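You operate a simulated robot arm through the tools that you are given. There is no shell and no other tool.

You run a simulated robot arm. Do the job below in one go: nothing can be reset, and whatever is moved stays where it is left.

TASK
Fold the infeed carton's long flaps down and run it through the sealer.
Fine: the sealer is set for it; leave its wheels and knob as they are.

It is judged by the outcome, as a careful person would: the job done as asked, and still so three seconds after it is handed in. It fails if anything else is knocked over, pushed out of place, dropped, spilled or broken. Flat cloth is picked up by pressing the open fingertips on it (5 to 10 N) and closing them slowly along it; thin cloth reads only 2 to 8 mm in the jaws.

THE ROBOT
A 6-joint arm with a fingered hand, fixed in place. Base frame: the origin is at the foot of the arm, x ahead of it, y to its left, z up; the work surface is at about z = 0.78. Readings come in m, rad, newtons and seconds.
With the tool pointing down near the work surface it reaches from about 0.34 to 0.74 m from the base axis. Its first joint turns from -2.007 to 2.007 rad. Payload 4 kg.
The TCP is the grasp point between the finger pads, 0.026 m short of the fingertips. In the tool frame z runs along the fingers and y along their closing line. Largest opening 0.132 m; the body of the gripper starts 0.073 m behind the TCP. The gripper is a hand of 4 fingers: y runs from the thumb to the fingers, the wrist lies at [0, 0, -0.239] in the tool frame, and closing takes about 1.5 s.
Orientation is that of the tool frame in the base frame, as [roll, pitch, yaw] about the fixed x, y, z axes, in that order (R = Rz(yaw) Ry(pitch) Rx(roll)). With the fingers straight down and closing along the base's y, the tool's x points along the base's -x, its y along +y and its z along -z.

THE INTERFACE
- The arm moves only by the tool apply_moves. Its argument "motion" is a list that holds one entry, the list of rows, each a list of 7 numbers: the shift along the tool's x, y, z in units of 300 mm (1.0 is 300 mm), then the turn, a rotation vector about the tool's x, y, z in units of 120 degrees (1.0 is 120 degrees), then the finger opening in cm, from 0 to 13.2. In form: [[[x, y, z, rx, ry, rz, hand], ...]]. A call has 1 to 20 rows; each row is the pose to reach, as a shift and turn from the pose commanded when the call began, along the tool's axes at that moment. A call with a number of a shift or a turn outside -1 to 1 is refused whole. Each row takes 0.2 s and may step no farther than 0.05 m and 0.15 rad from the row before; otherwise, or with a gripper value out of range, the whole call is refused. Where a pose cannot be reached the arm comes as near as it can. A force on the tool above 40 N (or 10 N above the force at the start of the call, whichever is more), or a blocked arm, ends the call early, and 0.2 s more pass. Each finger travels about 0.153 m/s and halts on what it meets, pressing with about 30 N; the grip force reading is that of the motor and also rises with nothing between the fingers. The clock runs only during rows and for 0.2 s after the last one: add rows that repeat a pose to give the fingers time. The reply holds the time, the measured pose of the TCP, the force on the tool along the base axes, the opening and the grip force, in the units named above and with some noise, with the torque about the TCP (base axes, N m) and any sound that the robot's microphone picked up.
- Cameras (640 x 400 px; columns grow to the right, rows downward): "scene" is fixed at [0.219, 0.499, 1.4407]; the picture's right is [-0.73, -0.69, 0.00], its down [-0.59, 0.62, -0.52] and it looks along [0.35, -0.37, -0.86] (base axes); focal length 214 px, centre (320, 200). "wrist" rides on the gripper at [0.068, 0.002, -0.097] in the tool frame; the picture's right is [-0.03, 1.00, 0.00], its down [-0.82, -0.02, -0.58] and it looks along [-0.58, -0.01, 0.82] (tool axes); focal length 270 px, centre (320, 200).
- get_image(camera): a new picture of that camera. It takes no simulated time.
- move_column(by): slides the trunk up (or, below 0, down) by that many m; the arm rides with it, the base frame stays. It gives what a move gives, with no picture.
- hand_shape(shape): the hand has 4 fingers and takes this shape, open, in about a second: jaw (thumb against the fingers, like two jaws); tri (thumb and two fingers); tip (a fingertip pinch); poke (one finger out to press); point (the index stretched); flat (the hand flat); cup (the hand cupped); fist (a fist). The gripper value then closes the fingers along that shape, each until it touches; the sizes above hold for jaw. It gives what a move gives, with no picture.
- measure_at(camera, pixels): for up to 12 pixels [column, row] of the newest picture of that camera ("zoom" is the newest enlarged one), the place [x, y, z] in the base frame of the surface seen there, good to about 0.002 m. It takes no simulated time.
- zoom(camera, box): a new picture of the part [left, top, right, bottom] of that camera's present view, enlarged. It takes no simulated time.
- hand_in(): hands the job in; it is judged then, once.

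Leave the gripper open and the arm clear of the work at the hand-in unless told otherwise.

The tools are called after ">>>" as a command line: name --argument value ..., lists and objects as JSON in quotes. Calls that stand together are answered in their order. apply_moves: Moves the arm, as the interface text tells. Its arguments: {"type":"object","properties":{"motion":{"type":"array"}},"required":["motion"]} The other tools are called the same way: move_column (by) slides the trunk up or down; hand_shape (shape) gives the hand a shape; get_image (camera) takes a picture; measure_at (camera, pixels) gives the place of the surface under pixels of a picture; zoom (camera, box) takes an enlarged picture of a part of a camera's view; hand_in () hands the job in.

At the start:

```text
clock: 0.0
tool_pos: [0.4647, 0.0742, 1.1725]
tcp_rot: [-3.141, 0.001, -3.141]
contact_force: [0.0, -0.4, -0.3]
wrist_torque: [-0.03, -0.02, -0.03]
width: 0.1318
gripper_force: 0.1
shape: jaw
trunk travel left (down, up): [-0.875, 0.115]
```

scene: 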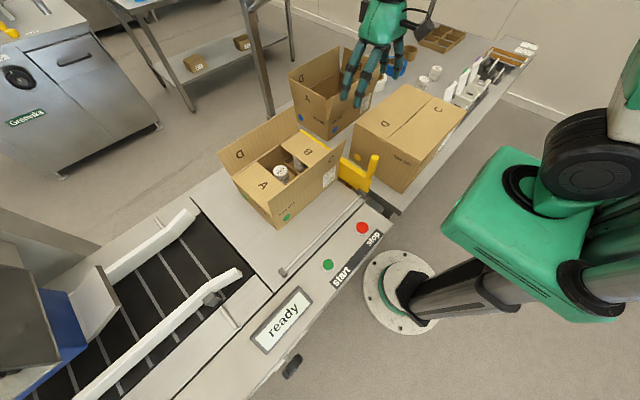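
wrist: 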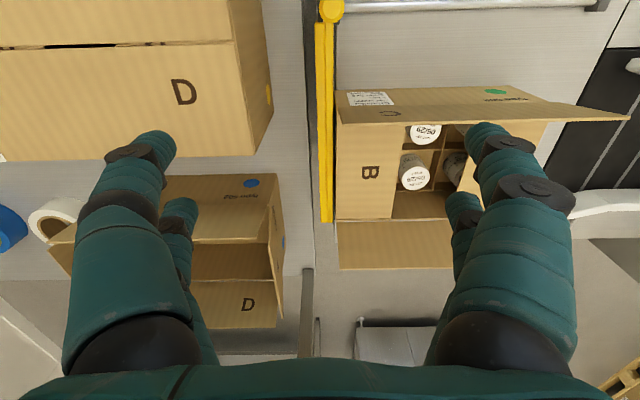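

I see three cartons: one with a green dot at the infeed around pixel (285,170), one open carton with a blue dot at about (325,90), and one closed carton with a yellow dot at about (405,135). I'll zoom in on the infeed area, the controls and the sealer before I move.

>>> zoom --camera "scene" --box '[200, 100, 400, 240]'

>>> zoom --camera "scene" --box '[220, 180, 420, 380]'

>>> zoom --camera "scene" --box '[0, 180, 300, 400]'

>>> zoom --camera "wrist" --box '[300, 0, 640, 300]'

```text
2.86 times, centred on (300, 170) of scene
```

zoom: 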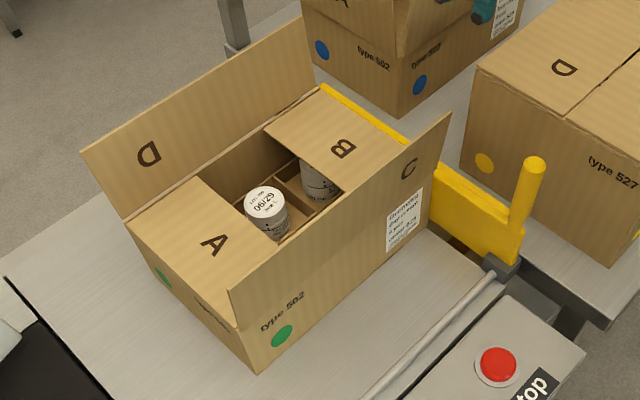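

```text
2.00 times, centred on (320, 280) of scene
```

zoom: 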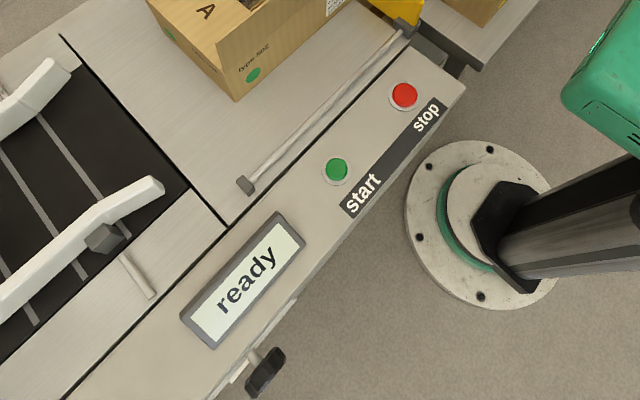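

```text
1.82 times, centred on (150, 290) of scene
```

zoom: 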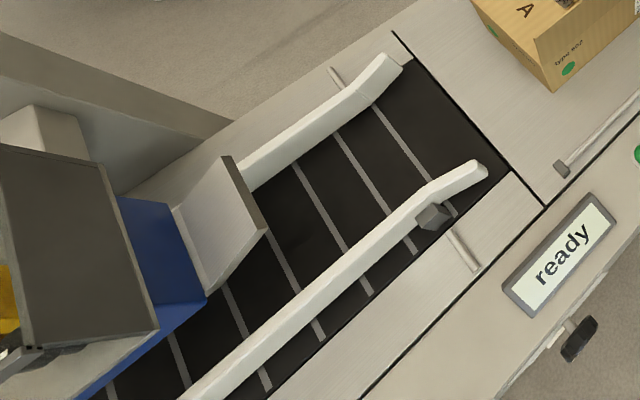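

```text
1.33 times, centred on (470, 150) of wrist
```

zoom: 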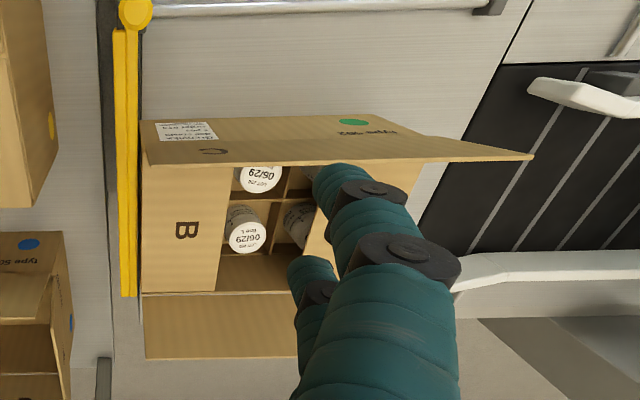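

The infeed carton (green dot, type 502) has its short flaps A and B folded in. Its long flaps C and D are still up. I'll measure the carton corners, flap edges, gate, buttons, belt and guides.

>>> get_image --camera "scene"

>>> measure_at --camera "scene" --pixels '[[231, 152], [309, 107], [245, 177], [279, 226], [283, 203], [356, 141], [282, 226], [339, 178], [240, 162], [340, 160], [325, 155], [264, 185]]'

>>> measure_at --camera "scene" --pixels '[[328, 264], [362, 227], [335, 258], [376, 160], [368, 182], [350, 172], [282, 272], [358, 203], [281, 320], [240, 272], [190, 214], [290, 365]]'

>>> measure_at --camera "scene" --pixels '[[150, 280], [100, 320], [110, 275], [160, 320], [100, 295], [65, 305], [40, 290], [230, 250], [200, 190], [260, 290], [272, 292], [215, 298]]'

```text
taken
```

scene: 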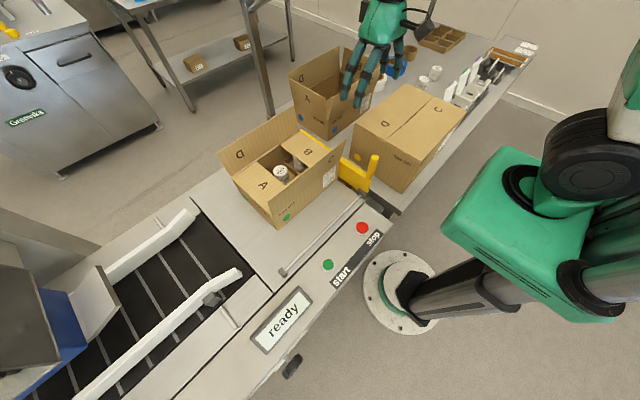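

```text
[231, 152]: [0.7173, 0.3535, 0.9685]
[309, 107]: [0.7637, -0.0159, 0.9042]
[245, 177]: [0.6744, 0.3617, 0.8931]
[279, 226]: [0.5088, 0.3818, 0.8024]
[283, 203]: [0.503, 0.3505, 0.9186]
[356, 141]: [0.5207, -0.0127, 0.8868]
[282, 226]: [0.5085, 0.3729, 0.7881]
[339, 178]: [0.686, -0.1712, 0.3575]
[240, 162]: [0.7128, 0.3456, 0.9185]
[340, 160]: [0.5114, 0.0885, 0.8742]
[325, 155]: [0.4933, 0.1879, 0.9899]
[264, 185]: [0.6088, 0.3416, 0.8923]
```

```text
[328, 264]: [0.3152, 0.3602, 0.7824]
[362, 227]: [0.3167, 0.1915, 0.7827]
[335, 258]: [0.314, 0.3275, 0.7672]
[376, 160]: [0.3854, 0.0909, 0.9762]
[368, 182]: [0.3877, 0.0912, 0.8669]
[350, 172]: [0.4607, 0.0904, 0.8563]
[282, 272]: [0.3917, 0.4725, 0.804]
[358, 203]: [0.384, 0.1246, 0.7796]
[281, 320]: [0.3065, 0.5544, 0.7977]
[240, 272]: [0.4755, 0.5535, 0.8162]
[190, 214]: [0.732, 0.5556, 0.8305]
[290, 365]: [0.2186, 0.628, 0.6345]
```

```text
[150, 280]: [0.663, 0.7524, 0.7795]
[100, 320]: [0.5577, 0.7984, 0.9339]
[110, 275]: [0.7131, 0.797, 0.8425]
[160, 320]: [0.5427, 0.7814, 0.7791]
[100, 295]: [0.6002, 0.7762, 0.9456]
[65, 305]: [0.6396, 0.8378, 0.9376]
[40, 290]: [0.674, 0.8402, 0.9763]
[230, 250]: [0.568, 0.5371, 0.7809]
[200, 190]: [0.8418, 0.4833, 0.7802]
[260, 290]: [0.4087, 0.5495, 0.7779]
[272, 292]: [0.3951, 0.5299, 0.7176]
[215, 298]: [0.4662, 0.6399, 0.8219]
```

Initial readings:
- The belt surface is at z of about 0.78.
- The carton top is at about 0.893.
- The yellow bar with the handle post sits at y of about 0.09, right behind the carton, and looks like a pusher on the rail at x of about 0.385.

I'll look more closely at the pusher, rail, flaps and sealer mouth.

>>> zoom --camera "scene" --box '[320, 130, 420, 220]'

>>> zoom --camera "scene" --box '[0, 240, 140, 400]'

>>> zoom --camera "wrist" --box '[280, 0, 480, 280]'

>>> measure_at --camera "wrist" --pixels '[[340, 92], [515, 88], [630, 116], [340, 122], [395, 170], [345, 217], [450, 217], [342, 268], [450, 268], [328, 120], [328, 215], [332, 12]]'

>>> measure_at --camera "wrist" --pixels '[[425, 132], [413, 177], [415, 205], [435, 175], [455, 128], [318, 60], [323, 100], [320, 200], [306, 200], [308, 100], [600, 60], [560, 160]]'

```text
4.44 times, centred on (370, 175) of scene
```

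zoom: 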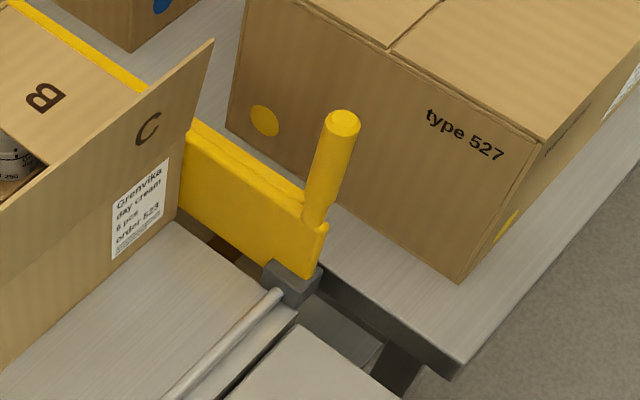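

```text
2.50 times, centred on (70, 320) of scene
```

zoom: 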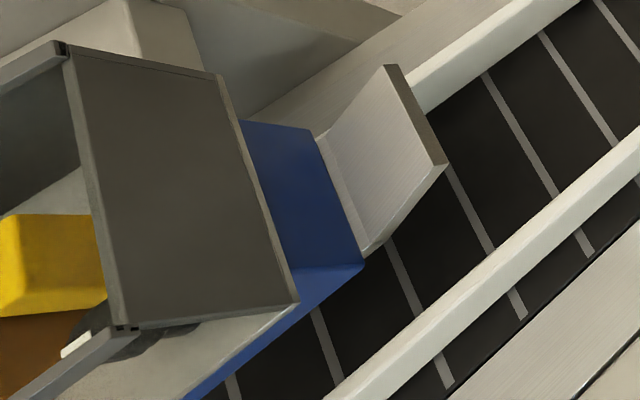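

```text
1.43 times, centred on (380, 140) of wrist
```

zoom: 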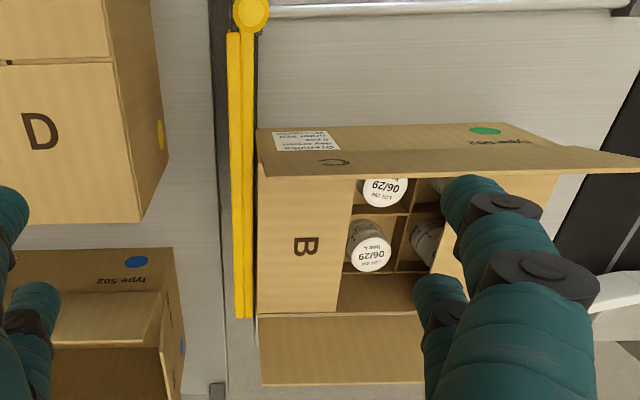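

```text
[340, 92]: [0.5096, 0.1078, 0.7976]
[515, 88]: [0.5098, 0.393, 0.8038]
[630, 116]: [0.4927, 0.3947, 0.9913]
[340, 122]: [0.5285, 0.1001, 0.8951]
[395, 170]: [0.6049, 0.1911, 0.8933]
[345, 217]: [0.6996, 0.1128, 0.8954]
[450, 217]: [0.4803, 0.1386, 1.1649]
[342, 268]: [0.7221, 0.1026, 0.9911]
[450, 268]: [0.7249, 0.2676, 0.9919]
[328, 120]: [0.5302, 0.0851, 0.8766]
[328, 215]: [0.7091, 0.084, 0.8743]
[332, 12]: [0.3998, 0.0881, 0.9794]
```

```text
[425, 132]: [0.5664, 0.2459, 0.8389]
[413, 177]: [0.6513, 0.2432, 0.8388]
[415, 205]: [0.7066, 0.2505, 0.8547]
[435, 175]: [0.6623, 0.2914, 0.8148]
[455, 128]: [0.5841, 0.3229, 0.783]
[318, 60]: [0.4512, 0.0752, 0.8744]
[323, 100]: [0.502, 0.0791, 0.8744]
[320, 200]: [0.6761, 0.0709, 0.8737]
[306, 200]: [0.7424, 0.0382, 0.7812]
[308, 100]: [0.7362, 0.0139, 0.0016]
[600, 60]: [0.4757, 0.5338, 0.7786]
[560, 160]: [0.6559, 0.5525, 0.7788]
```

The carton spans about x 0.509–0.702 and y 0.10–0.385. Flaps C and D lean out about 10 degrees, with tips at z of about 0.991. Next I'll measure the sealer's plough plate, the guide faces, the belt edge and the pusher handle.

>>> measure_at --camera "scene" --pixels '[[96, 268], [118, 304], [92, 330], [85, 337], [72, 296], [108, 290], [80, 310], [75, 285], [60, 330], [105, 305], [15, 255], [50, 260]]'

>>> measure_at --camera "scene" --pixels '[[192, 200], [230, 240], [268, 288], [180, 220], [130, 262], [236, 278], [180, 330], [375, 157], [372, 175], [364, 190], [361, 195], [345, 164]]'

>>> zoom --camera "scene" --box '[140, 190, 300, 340]'

```text
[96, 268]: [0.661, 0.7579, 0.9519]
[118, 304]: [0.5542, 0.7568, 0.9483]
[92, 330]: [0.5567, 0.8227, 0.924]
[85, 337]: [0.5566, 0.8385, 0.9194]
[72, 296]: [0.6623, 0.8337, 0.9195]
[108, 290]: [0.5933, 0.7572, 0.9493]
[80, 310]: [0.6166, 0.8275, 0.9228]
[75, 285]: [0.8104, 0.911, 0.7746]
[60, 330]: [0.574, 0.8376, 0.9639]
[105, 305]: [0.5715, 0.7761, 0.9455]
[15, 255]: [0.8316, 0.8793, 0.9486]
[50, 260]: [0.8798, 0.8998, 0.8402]
```

```text
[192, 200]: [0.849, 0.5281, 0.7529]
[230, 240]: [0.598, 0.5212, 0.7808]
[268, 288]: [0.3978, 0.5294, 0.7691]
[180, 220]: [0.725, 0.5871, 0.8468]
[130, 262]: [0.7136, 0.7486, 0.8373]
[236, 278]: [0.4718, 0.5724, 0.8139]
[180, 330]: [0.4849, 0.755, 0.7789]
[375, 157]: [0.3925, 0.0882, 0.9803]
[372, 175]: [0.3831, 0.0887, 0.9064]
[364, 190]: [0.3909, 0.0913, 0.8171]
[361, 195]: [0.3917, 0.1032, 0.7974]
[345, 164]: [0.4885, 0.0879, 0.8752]
```

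```text
2.67 times, centred on (220, 265) of scene
```

zoom: 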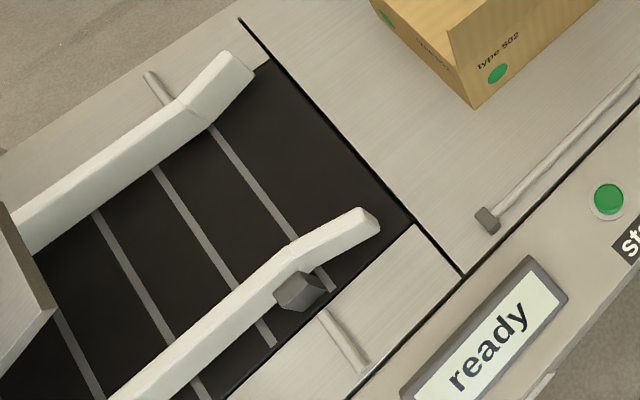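

The plough plate spans x 0.554–0.661, with its leading edge at y 0.757 and z of about 0.95. The guides leave room for the carton. I'll start with flap C, the near one. I'll close the fingers and move to the near side of it at (0.43, 0.24, 1.06).

>>> apply_moves --motion '[[[0.03, 0.14, 0.08, 0, 0, 0, 10], [0.06, 0.28, 0.16, 0, 0, 0, 6], [0.09, 0.42, 0.24, 0, 0, 0, 3], [0.115, 0.553, 0.33, 0, 0, 0, 0], [0.115, 0.553, 0.375, 0, 0, 0, 0], [0.115, 0.553, 0.375, 0, 0, 0, 0], [0.115, 0.553, 0.375, 0, 0, 0, 0], [0.115, 0.553, 0.375, 0, 0, 0, 0]]]'

>>> get_image --camera "wrist"

>>> get_image --camera "scene"

```text
clock: 1.8
tool_pos: [0.43, 0.238, 1.0617]
tcp_rot: [3.141, 0.0, 3.141]
contact_force: [0.6, -0.7, 0.6]
wrist_torque: [0.01, -0.02, 0.0]
width: 0.0
gripper_force: 30.4
shape: jaw
trunk travel left (down, up): [-0.875, 0.115]
```

```text
taken
```

wrist: 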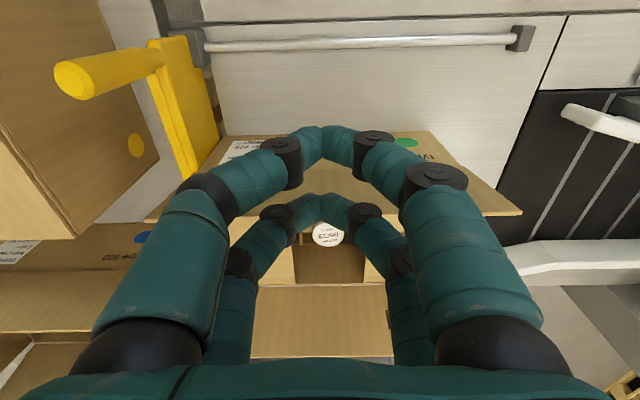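

```text
taken
```

scene: 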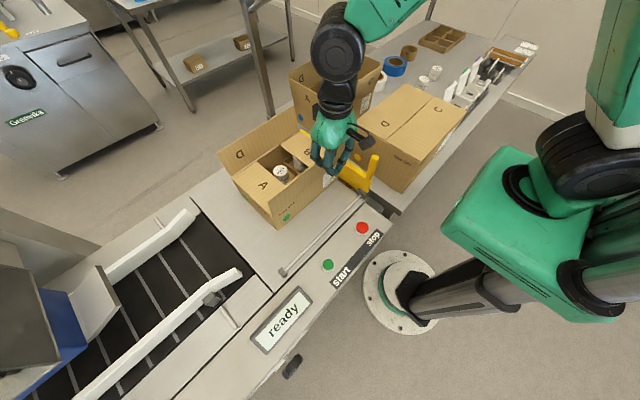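

The closed hand shows two finger pairs. I'll measure where their tips are so I know how far the hand extends in x.

>>> measure_at --camera "wrist" --pixels '[[322, 130], [322, 155], [322, 197], [325, 218], [285, 165], [270, 215], [355, 165], [365, 215], [340, 180], [420, 190], [470, 210], [250, 215]]'

>>> zoom --camera "wrist" --box '[140, 60, 540, 360]'

>>> zoom --camera "scene" --box '[280, 80, 400, 220]'

```text
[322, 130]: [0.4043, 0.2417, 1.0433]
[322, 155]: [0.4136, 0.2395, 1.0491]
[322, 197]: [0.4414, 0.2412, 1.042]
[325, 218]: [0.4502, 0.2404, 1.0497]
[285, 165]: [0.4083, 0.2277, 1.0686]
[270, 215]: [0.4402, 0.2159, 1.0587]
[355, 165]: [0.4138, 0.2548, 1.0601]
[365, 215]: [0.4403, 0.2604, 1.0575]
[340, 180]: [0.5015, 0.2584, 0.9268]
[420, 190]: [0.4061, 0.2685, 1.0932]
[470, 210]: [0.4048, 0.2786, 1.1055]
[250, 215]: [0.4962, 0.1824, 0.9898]
```

```text
1.33 times, centred on (340, 210) of wrist
```

zoom: 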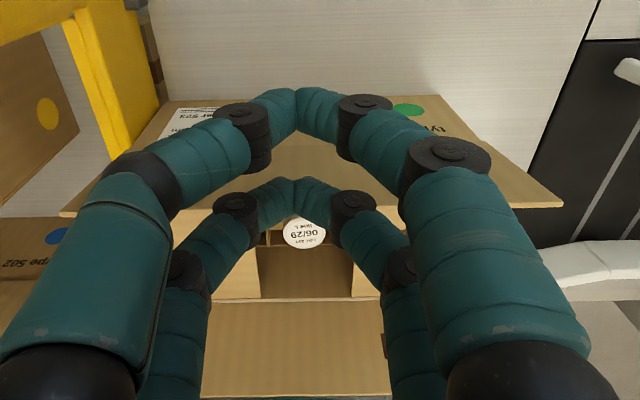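

```text
2.86 times, centred on (340, 150) of scene
```

zoom: 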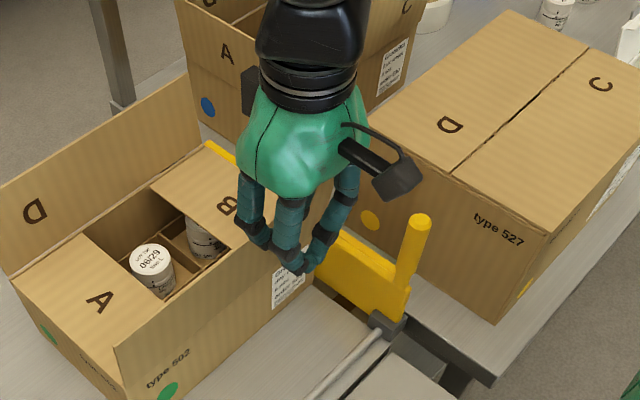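

The finger tips occupy x within ±0.028 of the TCP and reach 0.026 m below it. I'll lower the hand on the near side of flap C and sweep it over in an arc about its hinge (x 0.509, z 0.893). I'll stop at around 20 degrees to check.

>>> apply_moves --motion '[[[0, 0, 0.139, 0, 0, 0, 0], [0, 0, 0.272, 0, 0, 0, 0], [-0.083, 0.005, 0.2407, 0, 0, 0, 0], [-0.148, 0.01, 0.2267, 0, 0, 0, 0], [-0.18, 0.01, 0.2267, 0, 0, 0, 0], [-0.213, 0.01, 0.2293, 0, 0, 0, 0], [-0.2757, 0.01, 0.249, 0, 0, 0, 0], [-0.33, 0.01, 0.284, 0, 0, 0, 0], [-0.373, 0.01, 0.3323, 0, 0, 0, 0], [-0.405, 0.01, 0.39, 0, 0, 0, 0]]]'

>>> get_image --camera "scene"

>>> get_image --camera "wrist"

```text
clock: 4.0
tool_pos: [0.5508, 0.243, 0.9433]
tcp_rot: [-3.14, 0.0, -3.141]
contact_force: [0.0, 0.0, -0.4]
wrist_torque: [0.04, -0.02, -0.02]
width: 0.0
gripper_force: 30.4
shape: jaw
trunk travel left (down, up): [-0.875, 0.115]
```

```text
taken
```

scene: 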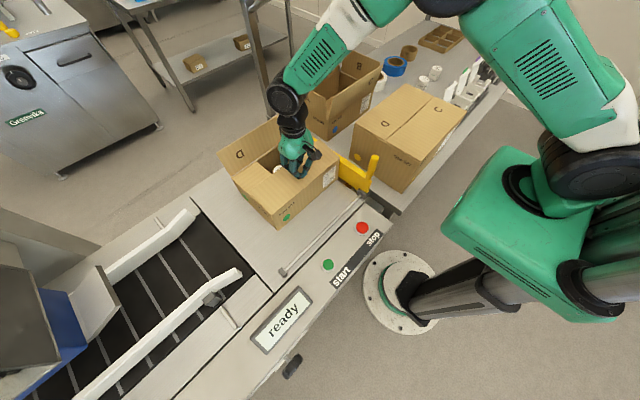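

```text
taken
```

wrist: 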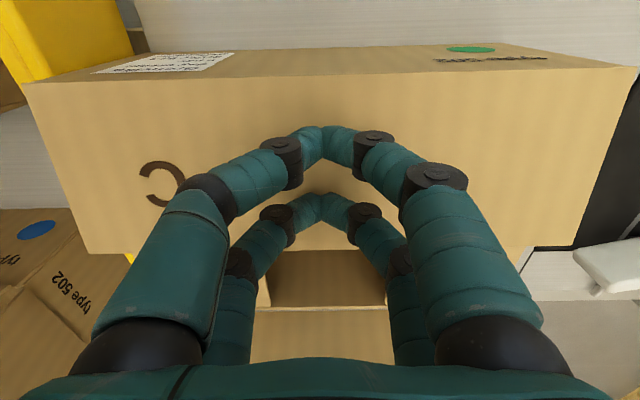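

Flap C is folding over cleanly, with its label visible and about 0 N of force. I'll press it the rest of the way to the carton top in small steps.

>>> apply_moves --motion '[[[-0.01, 0, 0.03, 0, 0, 0, 0], [-0.015, 0, 0.055, 0, 0, 0, 0], [-0.015, 0, 0.07, 0, 0, 0, 0], [-0.015, 0, 0.077, 0, 0, 0, 0], [-0.015, 0, 0.082, 0, 0, 0, 0], [-0.015, 0, 0.082, 0, 0, 0, 0]]]'

>>> get_image --camera "wrist"

```text
clock: 5.0
tool_pos: [0.5571, 0.2422, 0.9244]
tcp_rot: [3.137, 0.009, -3.142]
contact_force: [-4.7, -0.6, 20.1]
wrist_torque: [0.04, 0.54, 0.01]
width: 0.0
gripper_force: 30.2
shape: jaw
trunk travel left (down, up): [-0.875, 0.115]
stopped in row 5: the force on the tool passed its limit at 42 N (the readings are from after the stop); the commanded pose is now the measured one
```

```text
taken
```

wrist: 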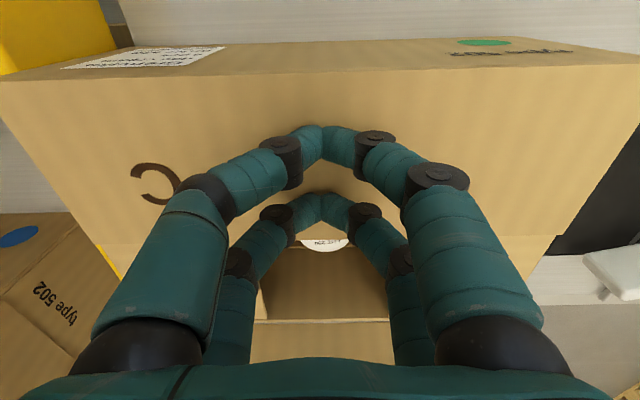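

Flap C is flat, with contact at a TCP z of about 0.925. I'll lift straight up to see whether it stays down.

>>> apply_moves --motion '[[[0, 0, -0.03, 0, 0, 0, 0], [0, 0, -0.1, 0, 0, 0, 0], [0, 0, -0.2, 0, 0, 0, 0], [0, 0, -0.35, 0, 0, 0, 0], [0, 0, -0.5, 0, 0, 0, 0]]]'

>>> get_image --camera "scene"

>>> get_image --camera "wrist"

```text
clock: 6.2
tool_pos: [0.5516, 0.2428, 1.0759]
tcp_rot: [3.14, 0.005, -3.14]
contact_force: [0.2, 0.1, 0.3]
wrist_torque: [0.0, -0.02, 0.01]
width: 0.0
gripper_force: 29.8
shape: jaw
trunk travel left (down, up): [-0.875, 0.115]
```

```text
taken
```

scene: 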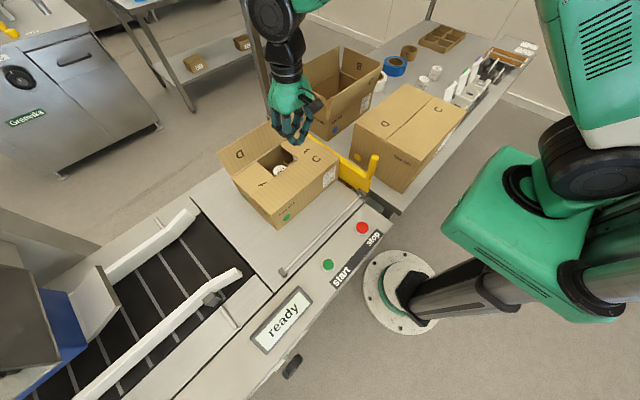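

```text
taken
```

wrist: 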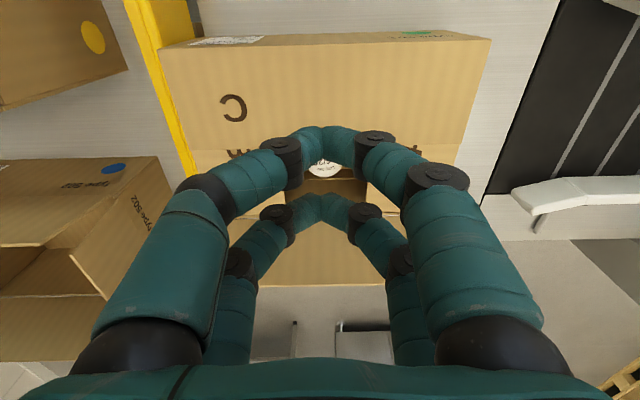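

Flap C seems to have stayed down or nearly so. I'll zoom in and measure its free edge for any spring-back.

>>> zoom --camera "scene" --box '[210, 100, 370, 240]'

>>> measure_at --camera "scene" --pixels '[[262, 186], [266, 200], [286, 180], [318, 160], [325, 160], [300, 185], [338, 160], [283, 204], [226, 150], [270, 125], [300, 145], [245, 165]]'

>>> measure_at --camera "wrist" --pixels '[[170, 45], [485, 42], [200, 145], [460, 160], [235, 100], [420, 130], [270, 270], [340, 280], [345, 175], [320, 168], [228, 195], [165, 100]]'

```text
2.86 times, centred on (290, 170) of scene
```

zoom: 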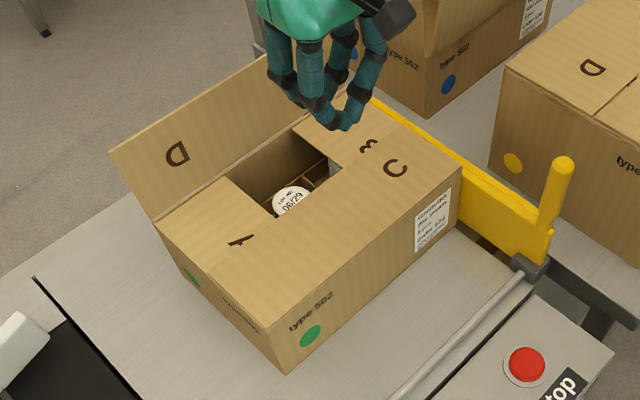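

```text
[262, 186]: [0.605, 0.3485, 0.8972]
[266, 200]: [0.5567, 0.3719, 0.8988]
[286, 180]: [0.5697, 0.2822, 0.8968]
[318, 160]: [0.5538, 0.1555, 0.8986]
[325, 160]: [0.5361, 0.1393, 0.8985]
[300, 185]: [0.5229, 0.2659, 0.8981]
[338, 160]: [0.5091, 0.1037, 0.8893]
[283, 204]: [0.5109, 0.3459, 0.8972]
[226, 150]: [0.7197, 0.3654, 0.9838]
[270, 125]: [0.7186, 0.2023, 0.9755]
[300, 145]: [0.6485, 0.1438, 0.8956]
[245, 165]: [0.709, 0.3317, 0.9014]
```

```text
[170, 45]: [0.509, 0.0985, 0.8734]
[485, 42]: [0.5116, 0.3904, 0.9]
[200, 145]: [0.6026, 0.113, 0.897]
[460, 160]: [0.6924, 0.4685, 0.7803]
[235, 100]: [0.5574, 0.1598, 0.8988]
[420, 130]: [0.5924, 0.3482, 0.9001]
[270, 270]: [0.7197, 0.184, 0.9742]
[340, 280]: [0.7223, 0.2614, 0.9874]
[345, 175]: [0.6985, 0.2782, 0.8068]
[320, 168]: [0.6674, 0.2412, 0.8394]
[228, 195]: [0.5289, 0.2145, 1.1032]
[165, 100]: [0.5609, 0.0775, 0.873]
```

Flap C stays flat at z of about 0.898. Flap D hinges at about (x 0.703, z 0.895), and its tip is at about (0.722, 0.992), leaning outward. To reach behind it, I'll raise the hand, tilt the fingers 30° outward and pass over its top to the far side.

>>> apply_moves --motion '[[[-0.05, -0.02, -0.12, 0, -0.0625, 0, 0], [-0.1, -0.04, -0.22, 0, -0.125, 0, 0], [-0.15, -0.06, -0.28, 0, -0.1875, 0, 0], [-0.25, -0.08, -0.28, 0, -0.25, 0, 0], [-0.4, -0.1, -0.28, 0, -0.25, 0, 0], [-0.53, -0.11, -0.28, 0, -0.25, 0, 0], [-0.65, -0.11, -0.28, 0, -0.25, 0, 0], [-0.745, -0.11, -0.28, 0, -0.25, 0, 0]]]'

>>> get_image --camera "scene"

>>> get_image --camera "wrist"

```text
clock: 8.1
tool_pos: [0.7796, 0.2091, 1.1562]
tcp_rot: [3.138, 0.527, 3.139]
contact_force: [-0.4, 0.1, 0.2]
wrist_torque: [0.01, 0.01, 0.0]
width: 0.0
gripper_force: 30.4
shape: jaw
trunk travel left (down, up): [-0.875, 0.115]
```

```text
taken
```

scene: 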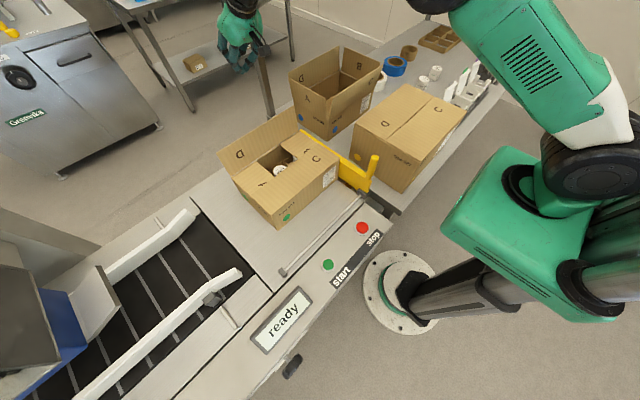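

```text
taken
```

wrist: 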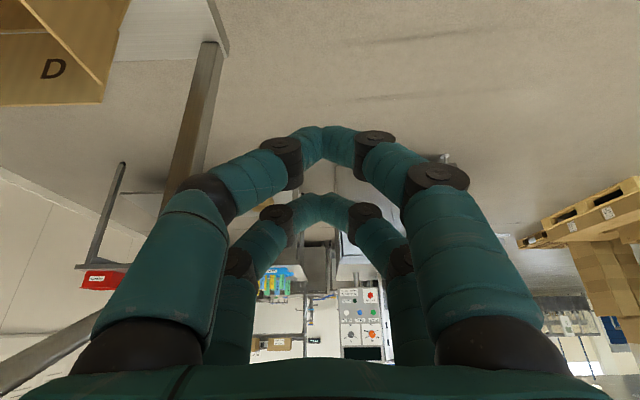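

The hand is above and beyond flap D. There's a grey post near scene pixel (262,80), so I'll check how far it is from the hand before going lower.

>>> measure_at --camera "scene" --pixels '[[250, 30], [258, 60], [266, 100], [240, 60], [235, 30], [268, 115], [225, 150], [300, 117], [283, 118], [200, 190], [205, 180], [220, 50]]'

>>> measure_at --camera "wrist" --pixels '[[205, 60], [190, 120], [178, 170], [115, 200], [70, 60], [322, 130], [325, 198], [100, 265], [360, 230], [270, 245], [300, 215], [440, 160]]'

>>> zoom --camera "scene" --box '[180, 0, 380, 140]'

```text
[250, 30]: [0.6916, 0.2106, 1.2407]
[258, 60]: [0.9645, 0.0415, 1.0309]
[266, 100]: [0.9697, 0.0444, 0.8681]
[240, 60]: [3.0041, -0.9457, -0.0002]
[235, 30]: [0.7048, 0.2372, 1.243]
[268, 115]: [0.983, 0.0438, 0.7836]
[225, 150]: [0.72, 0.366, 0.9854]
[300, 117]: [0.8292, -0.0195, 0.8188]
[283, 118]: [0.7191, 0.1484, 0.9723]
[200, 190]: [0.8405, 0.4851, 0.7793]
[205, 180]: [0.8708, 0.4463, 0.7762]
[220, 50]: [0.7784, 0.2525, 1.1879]
```

```text
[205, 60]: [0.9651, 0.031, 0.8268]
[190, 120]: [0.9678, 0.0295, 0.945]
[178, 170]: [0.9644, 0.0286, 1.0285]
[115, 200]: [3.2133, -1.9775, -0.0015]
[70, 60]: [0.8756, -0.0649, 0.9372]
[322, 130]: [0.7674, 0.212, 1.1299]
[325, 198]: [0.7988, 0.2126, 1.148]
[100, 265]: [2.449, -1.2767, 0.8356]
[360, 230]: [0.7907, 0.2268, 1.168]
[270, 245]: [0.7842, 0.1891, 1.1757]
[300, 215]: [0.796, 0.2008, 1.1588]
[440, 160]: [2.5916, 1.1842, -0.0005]
```

```text
2.86 times, centred on (280, 70) of scene
```

zoom: 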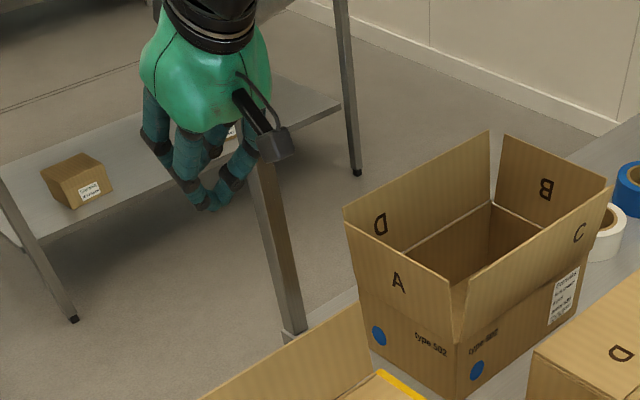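

The post is well clear at x 0.965, y 0.04. I'll lower the hand on the far side of flap D until the finger tips are about 27 mm below its top edge.

>>> apply_moves --motion '[[[0.07, 0, 0.11, 0, 0, 0, 0], [0.14, 0, 0.22, 0, 0, 0, 0], [0.21, 0, 0.33, 0, 0, 0, 0], [0.28, 0, 0.441, 0, 0, 0, 0]]]'

>>> zoom --camera "scene" --box '[180, 60, 360, 220]'

>>> get_image --camera "wrist"

```text
clock: 9.1
tool_pos: [0.7739, 0.2084, 1.0011]
tcp_rot: [3.139, 0.53, 3.139]
contact_force: [0.2, 0.5, -1.4]
wrist_torque: [-0.01, -0.02, 0.0]
width: 0.0
gripper_force: 30.0
shape: jaw
trunk travel left (down, up): [-0.875, 0.115]
```

```text
2.50 times, centred on (270, 140) of scene
```

zoom: 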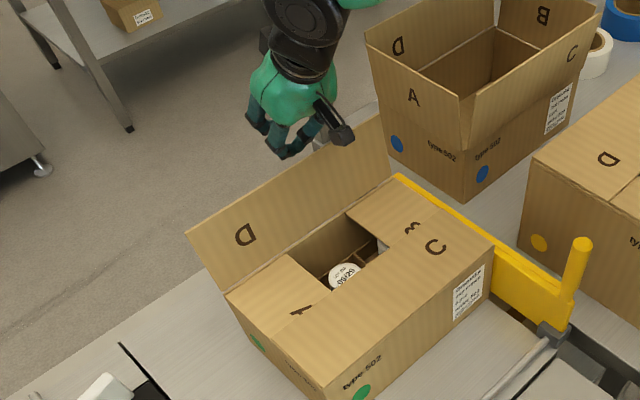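

```text
taken
```

wrist: 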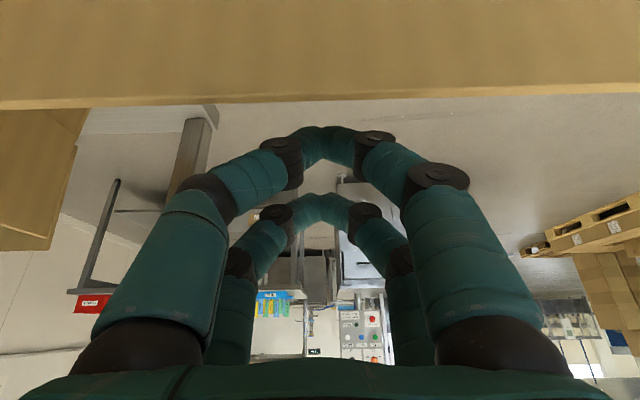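

The fingers are on the far side of flap D, whose top edge is at wrist row 100. I'll sweep inward in an arc about the hinge to fold it, stopping at about 20 degrees.

>>> apply_moves --motion '[[[0.05, 0, -0.03, 0, 0, 0, 0], [0.099, 0, -0.06, 0, 0, 0, 0], [0.147, 0, -0.105, 0, 0, 0, 0], [0.205, 0, -0.135, 0, 0, 0, 0], [0.268, 0, -0.149, 0, 0, 0, 0], [0.334, 0, -0.147, 0, 0, 0, 0], [0.396, 0, -0.127, 0, 0, 0, 0], [0.451, 0, -0.093, 0, 0, 0, 0]]]'

>>> zoom --camera "scene" --box '[180, 60, 360, 220]'

>>> get_image --camera "wrist"

```text
clock: 10.8
tool_pos: [0.6437, 0.2116, 0.9566]
tcp_rot: [3.139, 0.529, 3.139]
contact_force: [-0.2, 0.4, -0.8]
wrist_torque: [-0.02, -0.02, -0.04]
width: 0.0001
gripper_force: 29.6
shape: jaw
trunk travel left (down, up): [-0.875, 0.115]
```

```text
2.50 times, centred on (270, 140) of scene
```

zoom: 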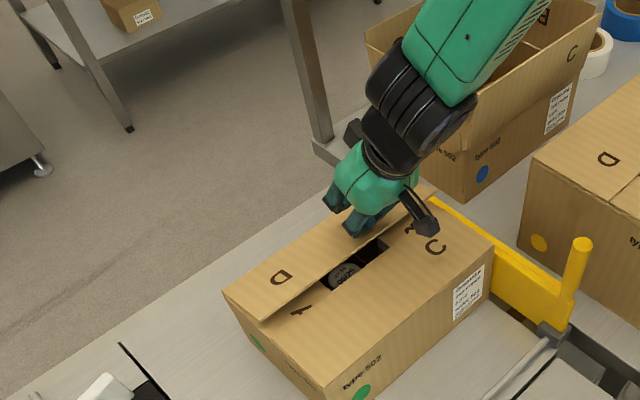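

```text
taken
```

wrist: 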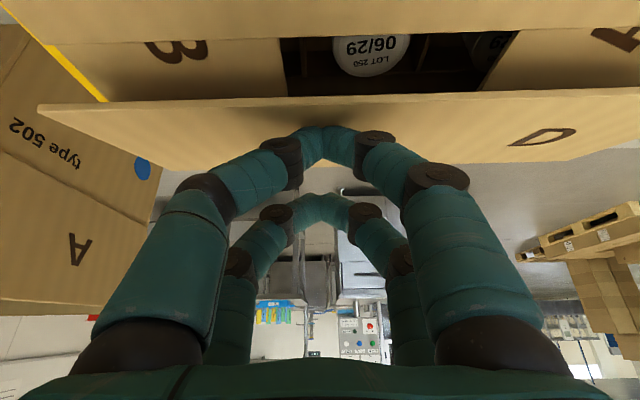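

Flap D is at about 20 degrees with almost no force. I'll press it down gently to flat.

>>> apply_moves --motion '[[[0.02, 0, 0.018, 0, 0, 0, 0], [0.035, 0, 0.0336, 0, 0, 0, 0], [0.043, 0, 0.043, 0, 0, 0, 0], [0.048, 0, 0.049, 0, 0, 0, 0], [0.05, 0, 0.0525, 0, 0, 0, 0], [0.051, 0, 0.0545, 0, 0, 0, 0]]]'

>>> zoom --camera "scene" --box '[180, 60, 360, 220]'

```text
clock: 12.2
tool_pos: [0.6358, 0.2103, 0.935]
tcp_rot: [3.138, 0.527, 3.141]
contact_force: [-0.1, -0.8, 0.0]
wrist_torque: [-0.02, -0.01, 0.01]
width: 0.0
gripper_force: 30.2
shape: jaw
trunk travel left (down, up): [-0.875, 0.115]
```

```text
2.50 times, centred on (270, 140) of scene
```

zoom: 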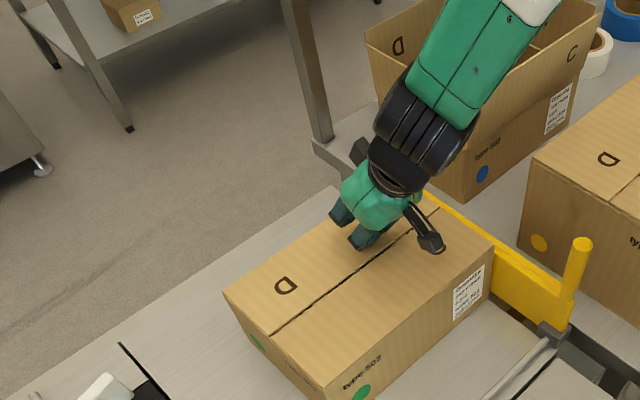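

Flap D looks almost flat and there's no contact force yet. I'll go down a few more millimetres in small steps until it's firmly seated.

>>> apply_moves --motion '[[[0.0035, 0, 0.006, 0, 0, 0, 0], [0.007, 0, 0.012, 0, 0, 0, 0], [0.0095, 0, 0.016, 0, 0, 0, 0], [0.012, 0, 0.02, 0, 0, 0, 0]]]'

```text
clock: 13.2
tool_pos: [0.6379, 0.2102, 0.9327]
tcp_rot: [3.135, 0.537, 3.137]
contact_force: [-2.3, 0.1, 30.4]
wrist_torque: [0.03, 0.31, -0.01]
width: 0.0
gripper_force: 29.9
shape: jaw
trunk travel left (down, up): [-0.875, 0.115]
```

The flap is seated at 30 N. I'll lift straight up and check both flaps.

>>> apply_moves --motion '[[[-0.015, 0, -0.026, 0, 0, 0, 0], [-0.06, 0, -0.104, 0, 0, 0, 0], [-0.12, 0, -0.208, 0, 0, 0, 0], [-0.19, 0, -0.32, 0, 0, 0, 0], [-0.26, 0, -0.432, 0, 0, 0, 0], [-0.26, 0, -0.432, 0, 0, 0, 0]]]'

>>> get_image --camera "scene"

>>> zoom --camera "scene" --box '[200, 90, 380, 240]'

>>> measure_at --camera "scene" --pixels '[[240, 170], [250, 180], [258, 185], [264, 190], [275, 200], [262, 165], [285, 150], [300, 175], [290, 160], [310, 160], [345, 150], [346, 150]]'

```text
clock: 14.7
tool_pos: [0.6418, 0.2109, 1.0795]
tcp_rot: [3.139, 0.529, 3.141]
contact_force: [0.3, -0.3, 0.0]
wrist_torque: [0.02, 0.03, -0.03]
width: 0.0
gripper_force: 30.4
shape: jaw
trunk travel left (down, up): [-0.875, 0.115]
```

```text
taken
```

scene: 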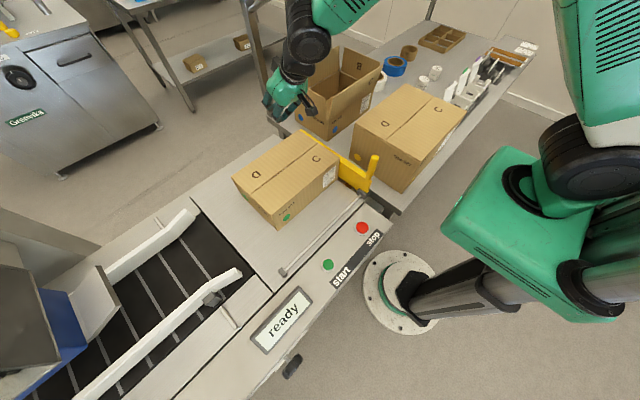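

```text
2.67 times, centred on (290, 165) of scene
```

zoom: 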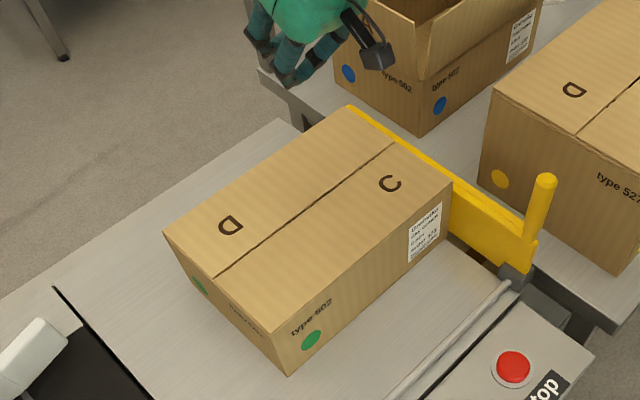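

```text
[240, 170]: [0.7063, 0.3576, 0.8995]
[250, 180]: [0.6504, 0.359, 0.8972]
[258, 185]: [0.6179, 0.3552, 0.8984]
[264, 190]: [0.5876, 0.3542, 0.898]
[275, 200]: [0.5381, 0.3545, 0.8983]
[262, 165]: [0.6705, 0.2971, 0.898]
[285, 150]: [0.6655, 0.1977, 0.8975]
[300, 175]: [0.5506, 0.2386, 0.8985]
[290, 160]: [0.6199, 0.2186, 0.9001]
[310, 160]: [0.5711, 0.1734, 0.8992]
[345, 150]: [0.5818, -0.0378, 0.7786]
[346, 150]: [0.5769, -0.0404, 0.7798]
```

Both flaps lie flat at z of about 0.898, and the carton is centred at x of about 0.608, in line with the plough. Next is the pusher handle at about (0.393, 0.088). I'll measure the handle and the nearby type 527 carton so the hand doesn't touch it.

>>> zoom --camera "scene" --box '[320, 130, 440, 220]'

>>> measure_at --camera "scene" --pixels '[[355, 125], [404, 160], [410, 155], [403, 188], [360, 155], [430, 150], [465, 108], [376, 158], [374, 170], [377, 170], [370, 185], [369, 190]]'

>>> measure_at --camera "scene" --pixels '[[305, 133], [340, 158], [350, 165], [360, 180], [355, 185], [284, 271], [300, 258], [353, 206], [279, 226], [233, 178], [262, 195], [250, 215]]'

```text
4.44 times, centred on (380, 175) of scene
```

zoom: 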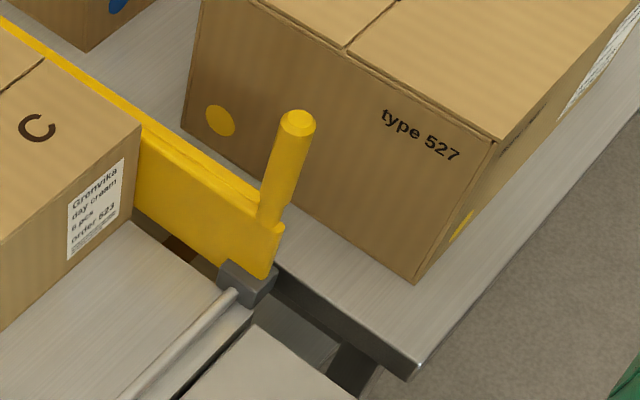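

```text
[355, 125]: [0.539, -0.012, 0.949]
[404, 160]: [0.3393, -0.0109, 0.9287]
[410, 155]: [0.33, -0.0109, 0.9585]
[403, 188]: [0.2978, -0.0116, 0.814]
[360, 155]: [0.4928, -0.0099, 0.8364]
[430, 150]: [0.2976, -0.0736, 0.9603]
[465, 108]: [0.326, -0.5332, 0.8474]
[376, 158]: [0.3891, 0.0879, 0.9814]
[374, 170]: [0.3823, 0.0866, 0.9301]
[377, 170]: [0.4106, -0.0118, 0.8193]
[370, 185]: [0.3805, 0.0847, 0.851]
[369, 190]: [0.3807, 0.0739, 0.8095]
```

```text
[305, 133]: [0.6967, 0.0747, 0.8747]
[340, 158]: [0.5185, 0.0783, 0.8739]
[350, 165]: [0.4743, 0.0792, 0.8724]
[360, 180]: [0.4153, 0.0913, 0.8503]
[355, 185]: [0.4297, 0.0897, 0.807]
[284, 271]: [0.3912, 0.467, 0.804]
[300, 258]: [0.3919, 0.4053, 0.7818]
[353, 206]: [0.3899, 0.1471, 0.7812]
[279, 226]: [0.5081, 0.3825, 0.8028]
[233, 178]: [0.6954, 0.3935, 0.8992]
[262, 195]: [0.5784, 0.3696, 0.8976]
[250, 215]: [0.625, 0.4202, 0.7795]
```

The type 527 carton's face is at y −0.011 with its top at 0.96, and the handle is at about (0.391, 0.086) with its top at 0.98. There's room for a part-opened hand. I'll straighten the tool and move above the handle with the fingers opened to 6 cm.

>>> apply_moves --motion '[[[0.0859, -0.0525, -0.0601, 0, 0.0316, 0, 1], [0.1718, -0.105, -0.1203, 0, 0.0632, 0, 2], [0.2576, -0.1574, -0.1804, 0, 0.0947, 0, 3], [0.3435, -0.2099, -0.2405, 0, 0.1263, 0, 4], [0.4294, -0.2623, -0.3006, 0, 0.1579, 0, 5], [0.5153, -0.3148, -0.3608, 0, 0.1895, 0, 6], [0.6011, -0.3672, -0.4209, 0, 0.221, 0, 6], [0.687, -0.4197, -0.481, 0, 0.2526, 0, 6], [0.687, -0.4197, -0.481, 0, 0.2526, 0, 6]]]'

>>> get_image --camera "scene"

>>> get_image --camera "wrist"

```text
clock: 16.6
tool_pos: [0.3914, 0.0862, 1.1]
tcp_rot: [3.139, -0.001, 3.141]
contact_force: [0.3, 0.0, -0.7]
wrist_torque: [0.02, 0.0, 0.0]
width: 0.0597
gripper_force: 0.2
shape: jaw
trunk travel left (down, up): [-0.875, 0.115]
```

```text
taken
```

scene: 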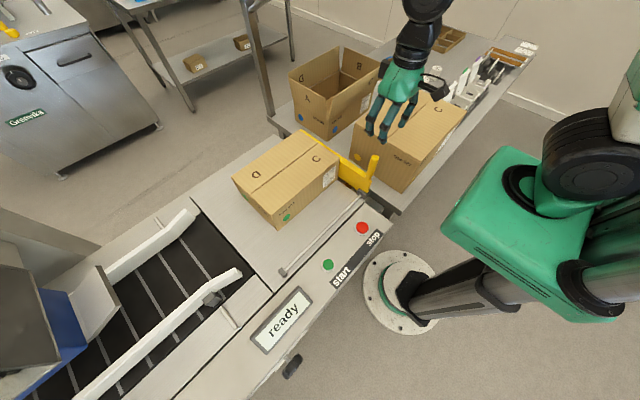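

```text
taken
```

wrist: 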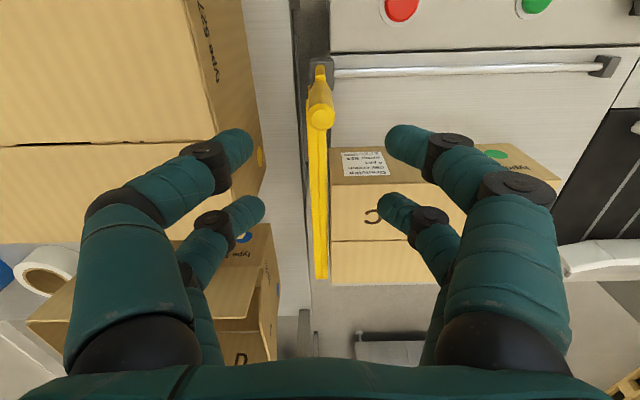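

The handle top is at wrist pixel (321,117). I'll measure it for alignment.

>>> measure_at --camera "wrist" --pixels '[[321, 117], [312, 117], [330, 117], [321, 108], [321, 126], [321, 90], [316, 160], [323, 160], [318, 270], [321, 70], [605, 65], [538, 5]]'

>>> zoom --camera "wrist" --box '[260, 30, 400, 140]'

```text
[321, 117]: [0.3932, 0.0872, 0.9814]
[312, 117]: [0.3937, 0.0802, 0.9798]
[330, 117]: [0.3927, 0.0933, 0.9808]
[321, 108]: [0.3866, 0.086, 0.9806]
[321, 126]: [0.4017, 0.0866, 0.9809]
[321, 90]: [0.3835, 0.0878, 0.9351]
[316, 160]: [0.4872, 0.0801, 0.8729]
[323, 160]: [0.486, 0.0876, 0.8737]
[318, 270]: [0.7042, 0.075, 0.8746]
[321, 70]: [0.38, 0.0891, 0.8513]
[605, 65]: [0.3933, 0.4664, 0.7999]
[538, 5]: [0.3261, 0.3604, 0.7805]
```

```text
3.64 times, centred on (330, 85) of wrist
```

zoom: 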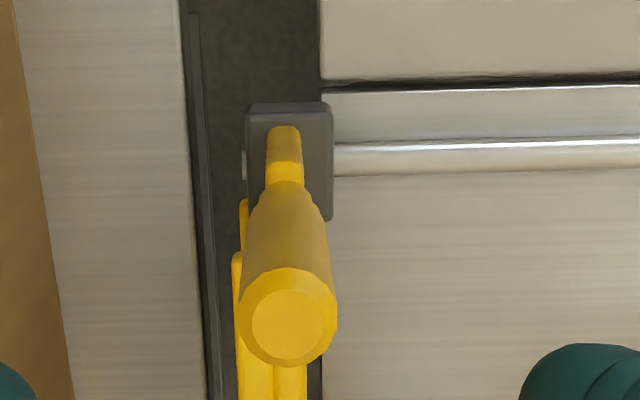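

The handle centre is at about (0.394, 0.087), nearly in line with the TCP. I'll descend to z 0.945 around the post and close on it.

>>> apply_moves --motion '[[[-0.009, 0.003, 0.13, 0, 0, 0, 6], [-0.009, 0.003, 0.26, 0, 0, 0, 6], [-0.009, 0.003, 0.39, 0, 0, 0, 6], [-0.009, 0.003, 0.517, 0, 0, 0, 6], [-0.009, 0.003, 0.517, 0, 0, 0, 4], [-0.009, 0.003, 0.517, 0, 0, 0, 2.5], [-0.009, 0.003, 0.517, 0, 0, 0, 1.5], [-0.009, 0.003, 0.517, 0, 0, 0, 1], [-0.009, 0.003, 0.517, 0, 0, 0, 1]]]'

>>> get_image --camera "wrist"

>>> zoom --camera "scene" --box '[300, 80, 440, 220]'

```text
clock: 18.6
tool_pos: [0.392, 0.0857, 0.9446]
tcp_rot: [3.138, 0.0, 3.14]
contact_force: [0.5, -0.2, -0.1]
wrist_torque: [0.0, 0.0, 0.0]
width: 0.0104
gripper_force: 0.0
shape: jaw
trunk travel left (down, up): [-0.875, 0.115]
```

```text
taken
```

wrist: 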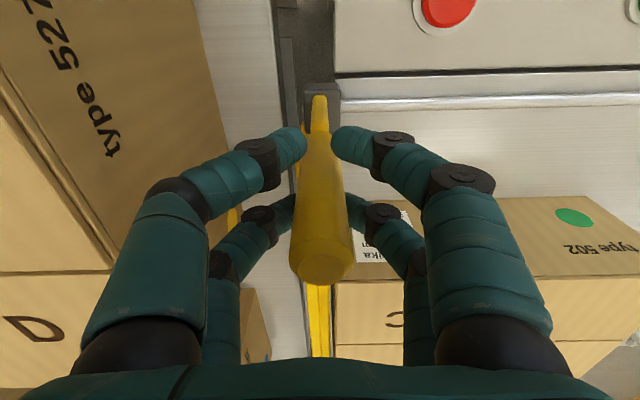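

```text
2.86 times, centred on (370, 150) of scene
```

zoom: 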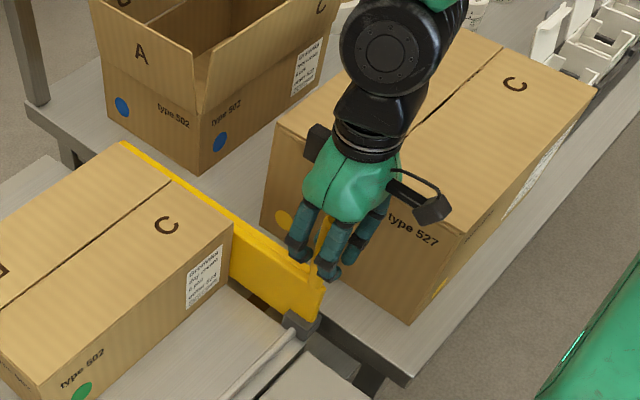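

The fingers are around the handle but the grip force still reads zero. I'll close fully to hold it.

>>> apply_moves --motion '[[[0, 0, 0, 0, 0, 0, 0.5], [0, 0, 0, 0, 0, 0, 0], [0, 0, 0, 0, 0, 0, 0], [0, 0, 0, 0, 0, 0, 0]]]'

>>> get_image --camera "wrist"

```text
clock: 19.6
tool_pos: [0.3925, 0.0853, 0.9444]
tcp_rot: [3.137, 0.002, -3.141]
contact_force: [9.5, 0.6, -1.0]
wrist_torque: [0.01, -0.11, -0.01]
width: 0.0
gripper_force: 30.3
shape: jaw
trunk travel left (down, up): [-0.875, 0.115]
```

```text
taken
```

wrist: 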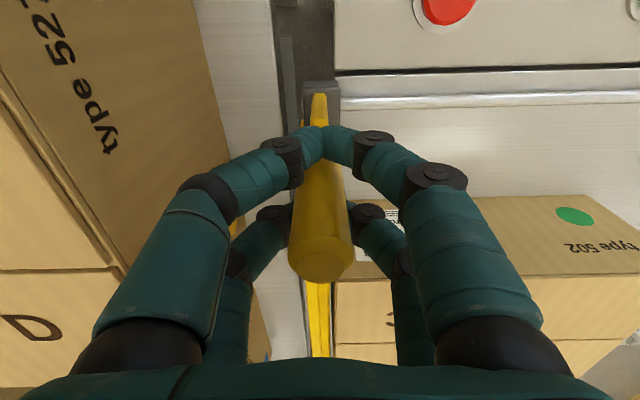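

The handle is sitting in the gap between the two finger pairs rather than being gripped. I'll reopen, shift 18 mm in +x so the near finger pair lines up with the post, and close again.

>>> apply_moves --motion '[[[0, 0.003, 0, 0, 0, 0, 2], [0, 0.004, 0, 0, 0, 0, 5], [0, 0.004, 0, 0, 0, 0, 6], [-0.03, 0.004, 0, 0, 0, 0, 6], [-0.062, 0.004, 0, 0, 0, 0, 6], [-0.062, 0.004, 0, 0, 0, 0, 4], [-0.062, 0.004, 0, 0, 0, 0, 2.5], [-0.062, 0.004, 0, 0, 0, 0, 1.5], [-0.062, 0.004, 0, 0, 0, 0, 0], [-0.062, 0.004, 0, 0, 0, 0, 0], [-0.062, 0.004, 0, 0, 0, 0, 0]]]'

>>> get_image --camera "wrist"

```text
clock: 22.1
tool_pos: [0.4109, 0.0864, 0.9455]
tcp_rot: [3.137, -0.002, -3.141]
contact_force: [-2.5, -2.1, -3.8]
wrist_torque: [-0.05, -0.08, 0.02]
width: 0.0069
gripper_force: 29.7
shape: jaw
trunk travel left (down, up): [-0.875, 0.115]
```

```text
taken
```

wrist: 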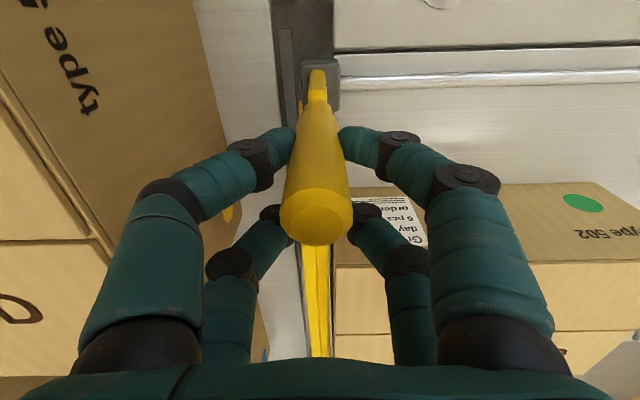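

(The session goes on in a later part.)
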